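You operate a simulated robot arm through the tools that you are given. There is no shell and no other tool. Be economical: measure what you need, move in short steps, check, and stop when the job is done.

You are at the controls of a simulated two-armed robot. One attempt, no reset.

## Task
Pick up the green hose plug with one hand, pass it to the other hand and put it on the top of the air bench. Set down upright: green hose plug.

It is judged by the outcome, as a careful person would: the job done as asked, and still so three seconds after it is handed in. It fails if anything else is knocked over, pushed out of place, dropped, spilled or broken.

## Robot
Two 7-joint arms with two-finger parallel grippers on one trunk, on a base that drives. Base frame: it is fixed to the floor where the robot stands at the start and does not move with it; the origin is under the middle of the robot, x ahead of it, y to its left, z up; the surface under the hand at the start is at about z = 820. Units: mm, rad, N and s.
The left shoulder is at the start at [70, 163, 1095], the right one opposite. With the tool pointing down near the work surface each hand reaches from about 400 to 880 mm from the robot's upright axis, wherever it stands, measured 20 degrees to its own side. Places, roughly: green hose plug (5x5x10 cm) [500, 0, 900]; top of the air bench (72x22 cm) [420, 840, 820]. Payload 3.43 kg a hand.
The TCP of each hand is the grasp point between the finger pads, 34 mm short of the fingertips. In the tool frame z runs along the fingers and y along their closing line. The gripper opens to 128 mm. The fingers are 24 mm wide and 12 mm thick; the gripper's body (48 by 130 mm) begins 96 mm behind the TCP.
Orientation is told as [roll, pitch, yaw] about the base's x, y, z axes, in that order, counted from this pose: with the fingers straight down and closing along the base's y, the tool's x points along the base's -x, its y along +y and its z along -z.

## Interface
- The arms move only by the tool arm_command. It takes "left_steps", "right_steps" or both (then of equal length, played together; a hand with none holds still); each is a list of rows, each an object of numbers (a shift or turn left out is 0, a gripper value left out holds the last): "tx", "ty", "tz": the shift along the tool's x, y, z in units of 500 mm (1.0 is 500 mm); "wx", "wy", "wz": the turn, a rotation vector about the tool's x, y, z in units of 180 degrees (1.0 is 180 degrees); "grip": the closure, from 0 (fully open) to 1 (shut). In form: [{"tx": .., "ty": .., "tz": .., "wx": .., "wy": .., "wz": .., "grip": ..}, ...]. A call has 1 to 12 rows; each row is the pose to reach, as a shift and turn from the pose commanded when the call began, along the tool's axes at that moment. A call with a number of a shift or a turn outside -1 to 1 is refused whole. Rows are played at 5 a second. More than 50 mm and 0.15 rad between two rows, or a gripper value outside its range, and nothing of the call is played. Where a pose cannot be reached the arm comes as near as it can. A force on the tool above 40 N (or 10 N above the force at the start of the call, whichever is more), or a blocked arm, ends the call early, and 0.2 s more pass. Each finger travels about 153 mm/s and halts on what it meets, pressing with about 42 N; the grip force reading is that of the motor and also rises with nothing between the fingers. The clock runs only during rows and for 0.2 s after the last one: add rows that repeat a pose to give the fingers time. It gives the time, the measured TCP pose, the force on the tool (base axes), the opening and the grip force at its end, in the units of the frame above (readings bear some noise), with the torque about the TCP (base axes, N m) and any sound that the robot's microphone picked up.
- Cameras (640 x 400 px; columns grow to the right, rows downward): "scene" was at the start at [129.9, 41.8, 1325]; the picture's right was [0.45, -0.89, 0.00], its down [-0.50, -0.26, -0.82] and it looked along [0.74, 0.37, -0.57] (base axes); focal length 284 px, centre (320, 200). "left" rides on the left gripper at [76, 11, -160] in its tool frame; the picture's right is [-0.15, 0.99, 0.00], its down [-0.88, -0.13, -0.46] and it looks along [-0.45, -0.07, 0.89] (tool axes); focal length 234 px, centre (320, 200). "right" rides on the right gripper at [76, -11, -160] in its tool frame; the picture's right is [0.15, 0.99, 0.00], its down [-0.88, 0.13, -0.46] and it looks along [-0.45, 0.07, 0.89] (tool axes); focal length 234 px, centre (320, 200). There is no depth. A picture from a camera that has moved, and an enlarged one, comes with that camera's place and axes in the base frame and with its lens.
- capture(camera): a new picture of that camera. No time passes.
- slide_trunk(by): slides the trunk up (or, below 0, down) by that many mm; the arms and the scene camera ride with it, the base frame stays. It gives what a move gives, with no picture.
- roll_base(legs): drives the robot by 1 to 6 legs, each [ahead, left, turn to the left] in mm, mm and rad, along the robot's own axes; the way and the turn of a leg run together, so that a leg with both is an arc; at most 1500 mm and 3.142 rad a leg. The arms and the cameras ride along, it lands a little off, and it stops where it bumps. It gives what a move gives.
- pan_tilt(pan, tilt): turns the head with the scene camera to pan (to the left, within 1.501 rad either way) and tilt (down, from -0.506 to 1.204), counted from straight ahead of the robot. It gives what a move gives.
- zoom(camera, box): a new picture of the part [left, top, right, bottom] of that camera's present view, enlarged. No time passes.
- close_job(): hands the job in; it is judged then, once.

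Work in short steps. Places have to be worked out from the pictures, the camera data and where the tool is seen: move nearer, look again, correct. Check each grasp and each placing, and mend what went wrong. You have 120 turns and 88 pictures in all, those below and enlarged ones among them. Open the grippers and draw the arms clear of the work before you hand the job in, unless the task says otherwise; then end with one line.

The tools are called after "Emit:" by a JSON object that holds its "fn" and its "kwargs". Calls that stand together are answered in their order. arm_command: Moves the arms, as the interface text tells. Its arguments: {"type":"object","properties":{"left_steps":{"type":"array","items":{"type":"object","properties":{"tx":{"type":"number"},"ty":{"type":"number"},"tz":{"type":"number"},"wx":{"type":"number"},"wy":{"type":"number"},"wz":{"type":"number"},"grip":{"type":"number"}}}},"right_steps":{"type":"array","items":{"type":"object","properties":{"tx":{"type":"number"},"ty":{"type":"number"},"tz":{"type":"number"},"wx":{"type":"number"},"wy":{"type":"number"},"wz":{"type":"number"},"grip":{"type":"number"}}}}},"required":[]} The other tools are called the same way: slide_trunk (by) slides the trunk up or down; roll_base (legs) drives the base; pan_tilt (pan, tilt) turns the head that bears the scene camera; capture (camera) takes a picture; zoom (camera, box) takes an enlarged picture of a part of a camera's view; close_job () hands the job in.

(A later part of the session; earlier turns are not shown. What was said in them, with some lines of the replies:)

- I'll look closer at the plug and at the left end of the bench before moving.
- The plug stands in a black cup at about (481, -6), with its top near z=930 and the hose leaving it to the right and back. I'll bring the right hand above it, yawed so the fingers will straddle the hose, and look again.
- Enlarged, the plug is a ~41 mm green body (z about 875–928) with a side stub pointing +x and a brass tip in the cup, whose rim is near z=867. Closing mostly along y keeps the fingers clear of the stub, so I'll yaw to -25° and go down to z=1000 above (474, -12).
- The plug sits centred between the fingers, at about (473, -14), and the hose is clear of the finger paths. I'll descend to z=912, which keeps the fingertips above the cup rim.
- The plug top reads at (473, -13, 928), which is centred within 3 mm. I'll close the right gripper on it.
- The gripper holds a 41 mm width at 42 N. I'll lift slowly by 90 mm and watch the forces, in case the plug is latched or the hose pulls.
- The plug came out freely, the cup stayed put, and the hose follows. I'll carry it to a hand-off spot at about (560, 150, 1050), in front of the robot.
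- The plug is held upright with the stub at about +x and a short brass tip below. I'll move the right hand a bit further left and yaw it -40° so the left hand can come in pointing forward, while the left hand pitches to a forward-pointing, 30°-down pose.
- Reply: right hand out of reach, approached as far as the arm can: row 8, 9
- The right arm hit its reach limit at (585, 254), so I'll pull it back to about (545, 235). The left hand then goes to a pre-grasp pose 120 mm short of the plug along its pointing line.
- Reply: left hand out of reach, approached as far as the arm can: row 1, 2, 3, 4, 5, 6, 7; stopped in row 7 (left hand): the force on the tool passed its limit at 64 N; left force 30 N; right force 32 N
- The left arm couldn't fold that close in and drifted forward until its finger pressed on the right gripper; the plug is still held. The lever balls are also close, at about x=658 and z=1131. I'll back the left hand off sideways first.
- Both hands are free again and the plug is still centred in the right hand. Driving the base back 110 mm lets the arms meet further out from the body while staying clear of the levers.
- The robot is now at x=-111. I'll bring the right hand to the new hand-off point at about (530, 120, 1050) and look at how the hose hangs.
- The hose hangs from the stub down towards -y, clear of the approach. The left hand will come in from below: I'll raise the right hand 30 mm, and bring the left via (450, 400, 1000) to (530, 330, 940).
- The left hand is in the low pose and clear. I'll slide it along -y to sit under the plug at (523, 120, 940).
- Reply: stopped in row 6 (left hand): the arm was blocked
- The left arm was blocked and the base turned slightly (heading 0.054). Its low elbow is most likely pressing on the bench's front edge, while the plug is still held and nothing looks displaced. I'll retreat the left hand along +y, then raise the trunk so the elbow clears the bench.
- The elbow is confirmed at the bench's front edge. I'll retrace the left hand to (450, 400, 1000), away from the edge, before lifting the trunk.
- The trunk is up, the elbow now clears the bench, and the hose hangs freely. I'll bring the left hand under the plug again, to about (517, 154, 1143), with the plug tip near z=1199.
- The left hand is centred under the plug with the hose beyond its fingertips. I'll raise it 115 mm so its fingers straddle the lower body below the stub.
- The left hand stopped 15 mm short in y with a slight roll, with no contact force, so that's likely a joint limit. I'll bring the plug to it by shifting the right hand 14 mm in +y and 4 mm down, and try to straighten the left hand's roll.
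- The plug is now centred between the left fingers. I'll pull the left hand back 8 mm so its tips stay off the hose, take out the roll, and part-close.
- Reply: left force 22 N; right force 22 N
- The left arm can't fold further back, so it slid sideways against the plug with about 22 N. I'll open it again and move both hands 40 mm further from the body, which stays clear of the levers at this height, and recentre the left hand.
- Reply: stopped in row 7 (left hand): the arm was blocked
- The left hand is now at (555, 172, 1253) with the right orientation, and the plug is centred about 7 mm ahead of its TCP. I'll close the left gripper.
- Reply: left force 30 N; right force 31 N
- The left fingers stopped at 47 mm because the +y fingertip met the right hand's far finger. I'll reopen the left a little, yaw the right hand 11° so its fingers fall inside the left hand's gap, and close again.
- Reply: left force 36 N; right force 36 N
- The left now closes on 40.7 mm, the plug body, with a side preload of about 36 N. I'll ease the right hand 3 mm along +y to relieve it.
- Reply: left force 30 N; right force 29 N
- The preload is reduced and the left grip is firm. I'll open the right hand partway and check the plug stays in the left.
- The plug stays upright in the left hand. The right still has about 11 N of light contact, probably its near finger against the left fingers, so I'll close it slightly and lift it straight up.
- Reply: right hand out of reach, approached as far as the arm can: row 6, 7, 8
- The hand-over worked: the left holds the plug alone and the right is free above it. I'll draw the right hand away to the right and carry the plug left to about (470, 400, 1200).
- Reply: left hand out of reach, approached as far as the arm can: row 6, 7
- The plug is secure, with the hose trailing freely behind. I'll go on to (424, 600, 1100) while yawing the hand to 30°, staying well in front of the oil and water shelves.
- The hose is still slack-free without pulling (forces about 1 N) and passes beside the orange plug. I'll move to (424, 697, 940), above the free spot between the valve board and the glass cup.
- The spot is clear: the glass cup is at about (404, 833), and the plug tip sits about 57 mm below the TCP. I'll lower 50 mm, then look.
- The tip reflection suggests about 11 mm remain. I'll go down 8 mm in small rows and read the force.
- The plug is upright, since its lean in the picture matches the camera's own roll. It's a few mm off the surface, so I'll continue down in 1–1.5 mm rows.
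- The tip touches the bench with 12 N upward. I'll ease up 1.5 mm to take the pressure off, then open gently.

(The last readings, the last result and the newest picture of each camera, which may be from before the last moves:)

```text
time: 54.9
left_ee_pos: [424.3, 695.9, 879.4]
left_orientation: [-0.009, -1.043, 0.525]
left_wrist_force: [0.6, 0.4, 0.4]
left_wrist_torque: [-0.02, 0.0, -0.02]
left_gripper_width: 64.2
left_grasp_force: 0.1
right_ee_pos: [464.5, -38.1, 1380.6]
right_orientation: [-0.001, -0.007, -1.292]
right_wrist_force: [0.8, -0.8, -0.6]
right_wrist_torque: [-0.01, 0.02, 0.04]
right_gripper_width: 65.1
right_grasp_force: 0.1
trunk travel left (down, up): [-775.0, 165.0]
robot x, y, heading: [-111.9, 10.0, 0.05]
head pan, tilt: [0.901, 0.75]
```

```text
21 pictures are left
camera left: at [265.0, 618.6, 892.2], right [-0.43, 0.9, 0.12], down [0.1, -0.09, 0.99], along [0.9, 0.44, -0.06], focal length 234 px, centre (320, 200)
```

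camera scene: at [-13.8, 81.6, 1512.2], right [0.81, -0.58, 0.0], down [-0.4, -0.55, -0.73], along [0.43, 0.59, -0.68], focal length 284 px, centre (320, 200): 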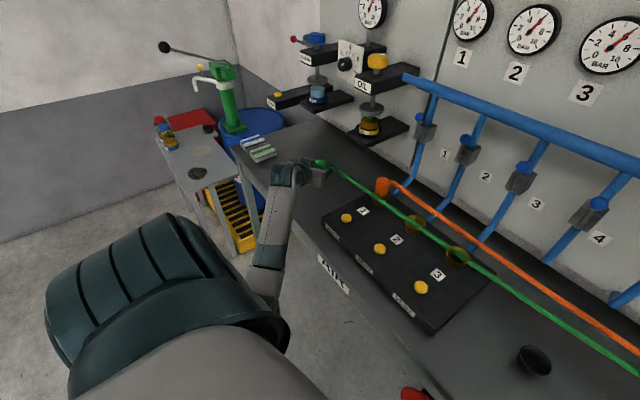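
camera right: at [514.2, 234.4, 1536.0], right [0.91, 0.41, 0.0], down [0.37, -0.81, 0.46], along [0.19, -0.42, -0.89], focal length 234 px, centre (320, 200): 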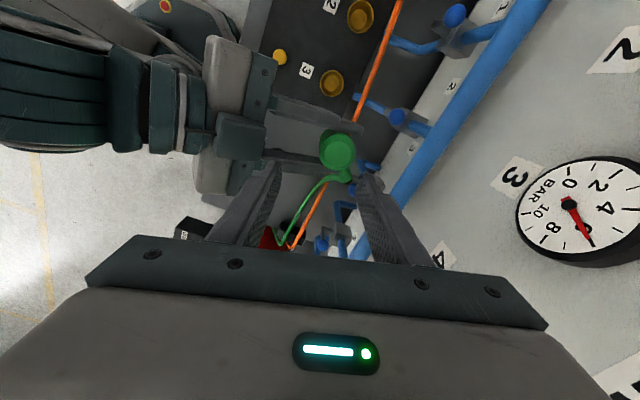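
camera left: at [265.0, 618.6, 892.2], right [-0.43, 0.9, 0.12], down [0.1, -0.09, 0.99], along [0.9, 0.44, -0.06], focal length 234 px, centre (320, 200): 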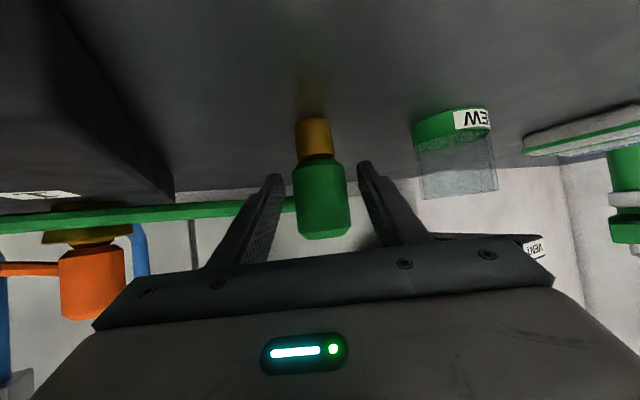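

The plug stands free and upright between the open fingers. I'll withdraw straight back along the finger axis.

Emit:
{"fn": "arm_command", "kwargs": {"left_steps": [{"tz": -0.02}, {"tz": -0.06}, {"tz": -0.12}, {"tz": -0.2}, {"tz": -0.28}, {"tz": -0.34}, {"tz": -0.34}]}}

Emit:
{"fn": "capture", "kwargs": {"camera": "left"}}

Emit:
{"fn": "capture", "kwargs": {"camera": "scene"}}

```text
time: 56.5
left_ee_pos: [298.2, 622.5, 965.2]
left_orientation: [-0.008, -1.044, 0.525]
left_wrist_force: [0.2, 0.0, -0.2]
left_wrist_torque: [-0.06, -0.01, -0.02]
left_gripper_width: 63.9
left_grasp_force: 0.0
right_ee_pos: [464.9, -36.7, 1379.9]
right_orientation: [-0.002, -0.006, -1.29]
right_wrist_force: [-0.2, 0.2, -0.3]
right_wrist_torque: [-0.02, -0.01, 0.01]
right_gripper_width: 65.5
right_grasp_force: 0.0
trunk travel left (down, up): [-775.0, 165.0]
robot x, y, heading: [-110.3, 9.1, 0.048]
head pan, tilt: [0.901, 0.75]
```

```text
20 pictures are left
camera left: at [138.3, 546.7, 978.7], right [-0.43, 0.9, 0.12], down [0.11, -0.09, 0.99], along [0.9, 0.44, -0.06], focal length 234 px, centre (320, 200)
```

left: 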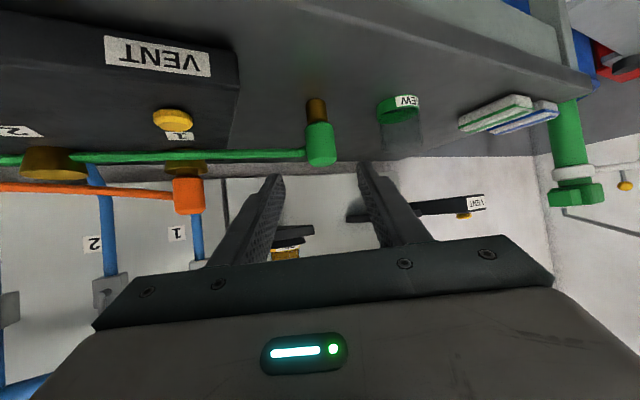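

```text
19 pictures are left
camera scene: at [-13.5, 81.5, 1512.2], right [0.81, -0.58, 0.0], down [-0.4, -0.55, -0.73], along [0.43, 0.59, -0.68], focal length 284 px, centre (320, 200)
```

scene: 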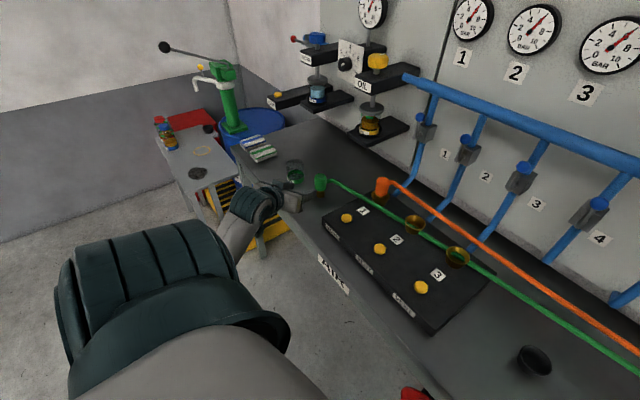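

The plug stands upright on its own, and the cup, board and orange plug look undisturbed. I'll raise the left hand clear and open both grippers fully, then do a last check.

Emit:
{"fn": "arm_command", "kwargs": {"left_steps": [{"tx": -0.06, "tz": -0.035, "grip": 0.3}, {"tx": -0.12, "tz": -0.07, "grip": 0}, {"tx": -0.173, "tz": -0.1, "grip": 0}, {"tx": -0.173, "tz": -0.1, "grip": 0}, {"tx": -0.173, "tz": -0.1, "grip": 0}, {"tx": -0.173, "tz": -0.1, "grip": 0}], "right_steps": [{"grip": 0.3}, {"grip": 0}, {"grip": 0}, {"grip": 0}, {"grip": 0}, {"grip": 0}]}}

Emit:
{"fn": "zoom", "kwargs": {"camera": "scene", "box": [230, 110, 490, 320]}}

Emit:
{"fn": "capture", "kwargs": {"camera": "left"}}

```text
time: 57.9
left_ee_pos: [297.3, 625.3, 1064.4]
left_orientation: [-0.01, -1.044, 0.525]
left_wrist_force: [0.3, 0.2, -0.3]
left_wrist_torque: [0.01, -0.01, 0.0]
left_gripper_width: 128.1
left_grasp_force: 0.0
right_ee_pos: [464.8, -37.5, 1379.8]
right_orientation: [-0.002, -0.006, -1.291]
right_wrist_force: [-0.9, 0.3, -0.4]
right_wrist_torque: [0.02, 0.0, -0.04]
right_gripper_width: 128.2
right_grasp_force: 0.0
trunk travel left (down, up): [-775.0, 165.0]
robot x, y, heading: [-111.8, 9.0, 0.042]
head pan, tilt: [0.901, 0.75]
```

```text
1.90 times, centred on (360, 215) of scene
camera zoom: at [-14.1, 81.3, 1512.2], right [0.81, -0.58, 0.0], down [-0.4, -0.55, -0.73], along [0.43, 0.59, -0.68], focal length 541 px, centre (244, 171)
```

zoom: 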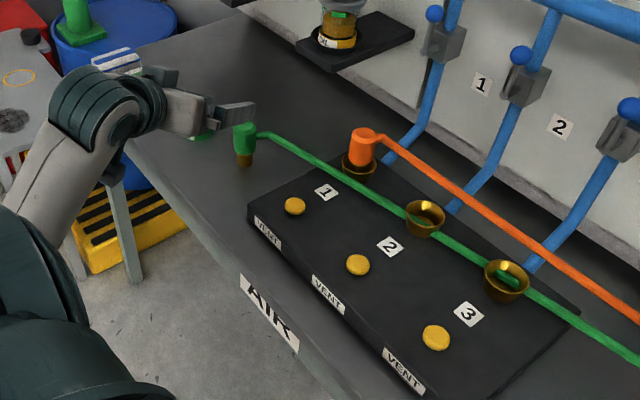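

```text
17 pictures are left
camera left: at [138.0, 549.3, 1078.5], right [-0.43, 0.9, 0.12], down [0.1, -0.09, 0.99], along [0.9, 0.44, -0.06], focal length 234 px, centre (320, 200)
```

left: 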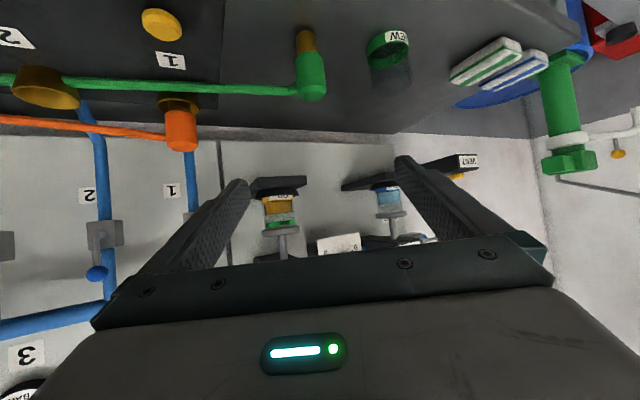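

The plug still stands upright on the bench top several seconds after release. Both hands are open and clear, and nothing else has moved, so I'm handing the job in.

Emit:
{"fn": "close_job", "kwargs": {}}

```text
The job is handed in.
```

The green hose plug was picked up with the right hand and passed to the left. It now stands upright on the air bench top at about (430, 700), and I have handed the job in.
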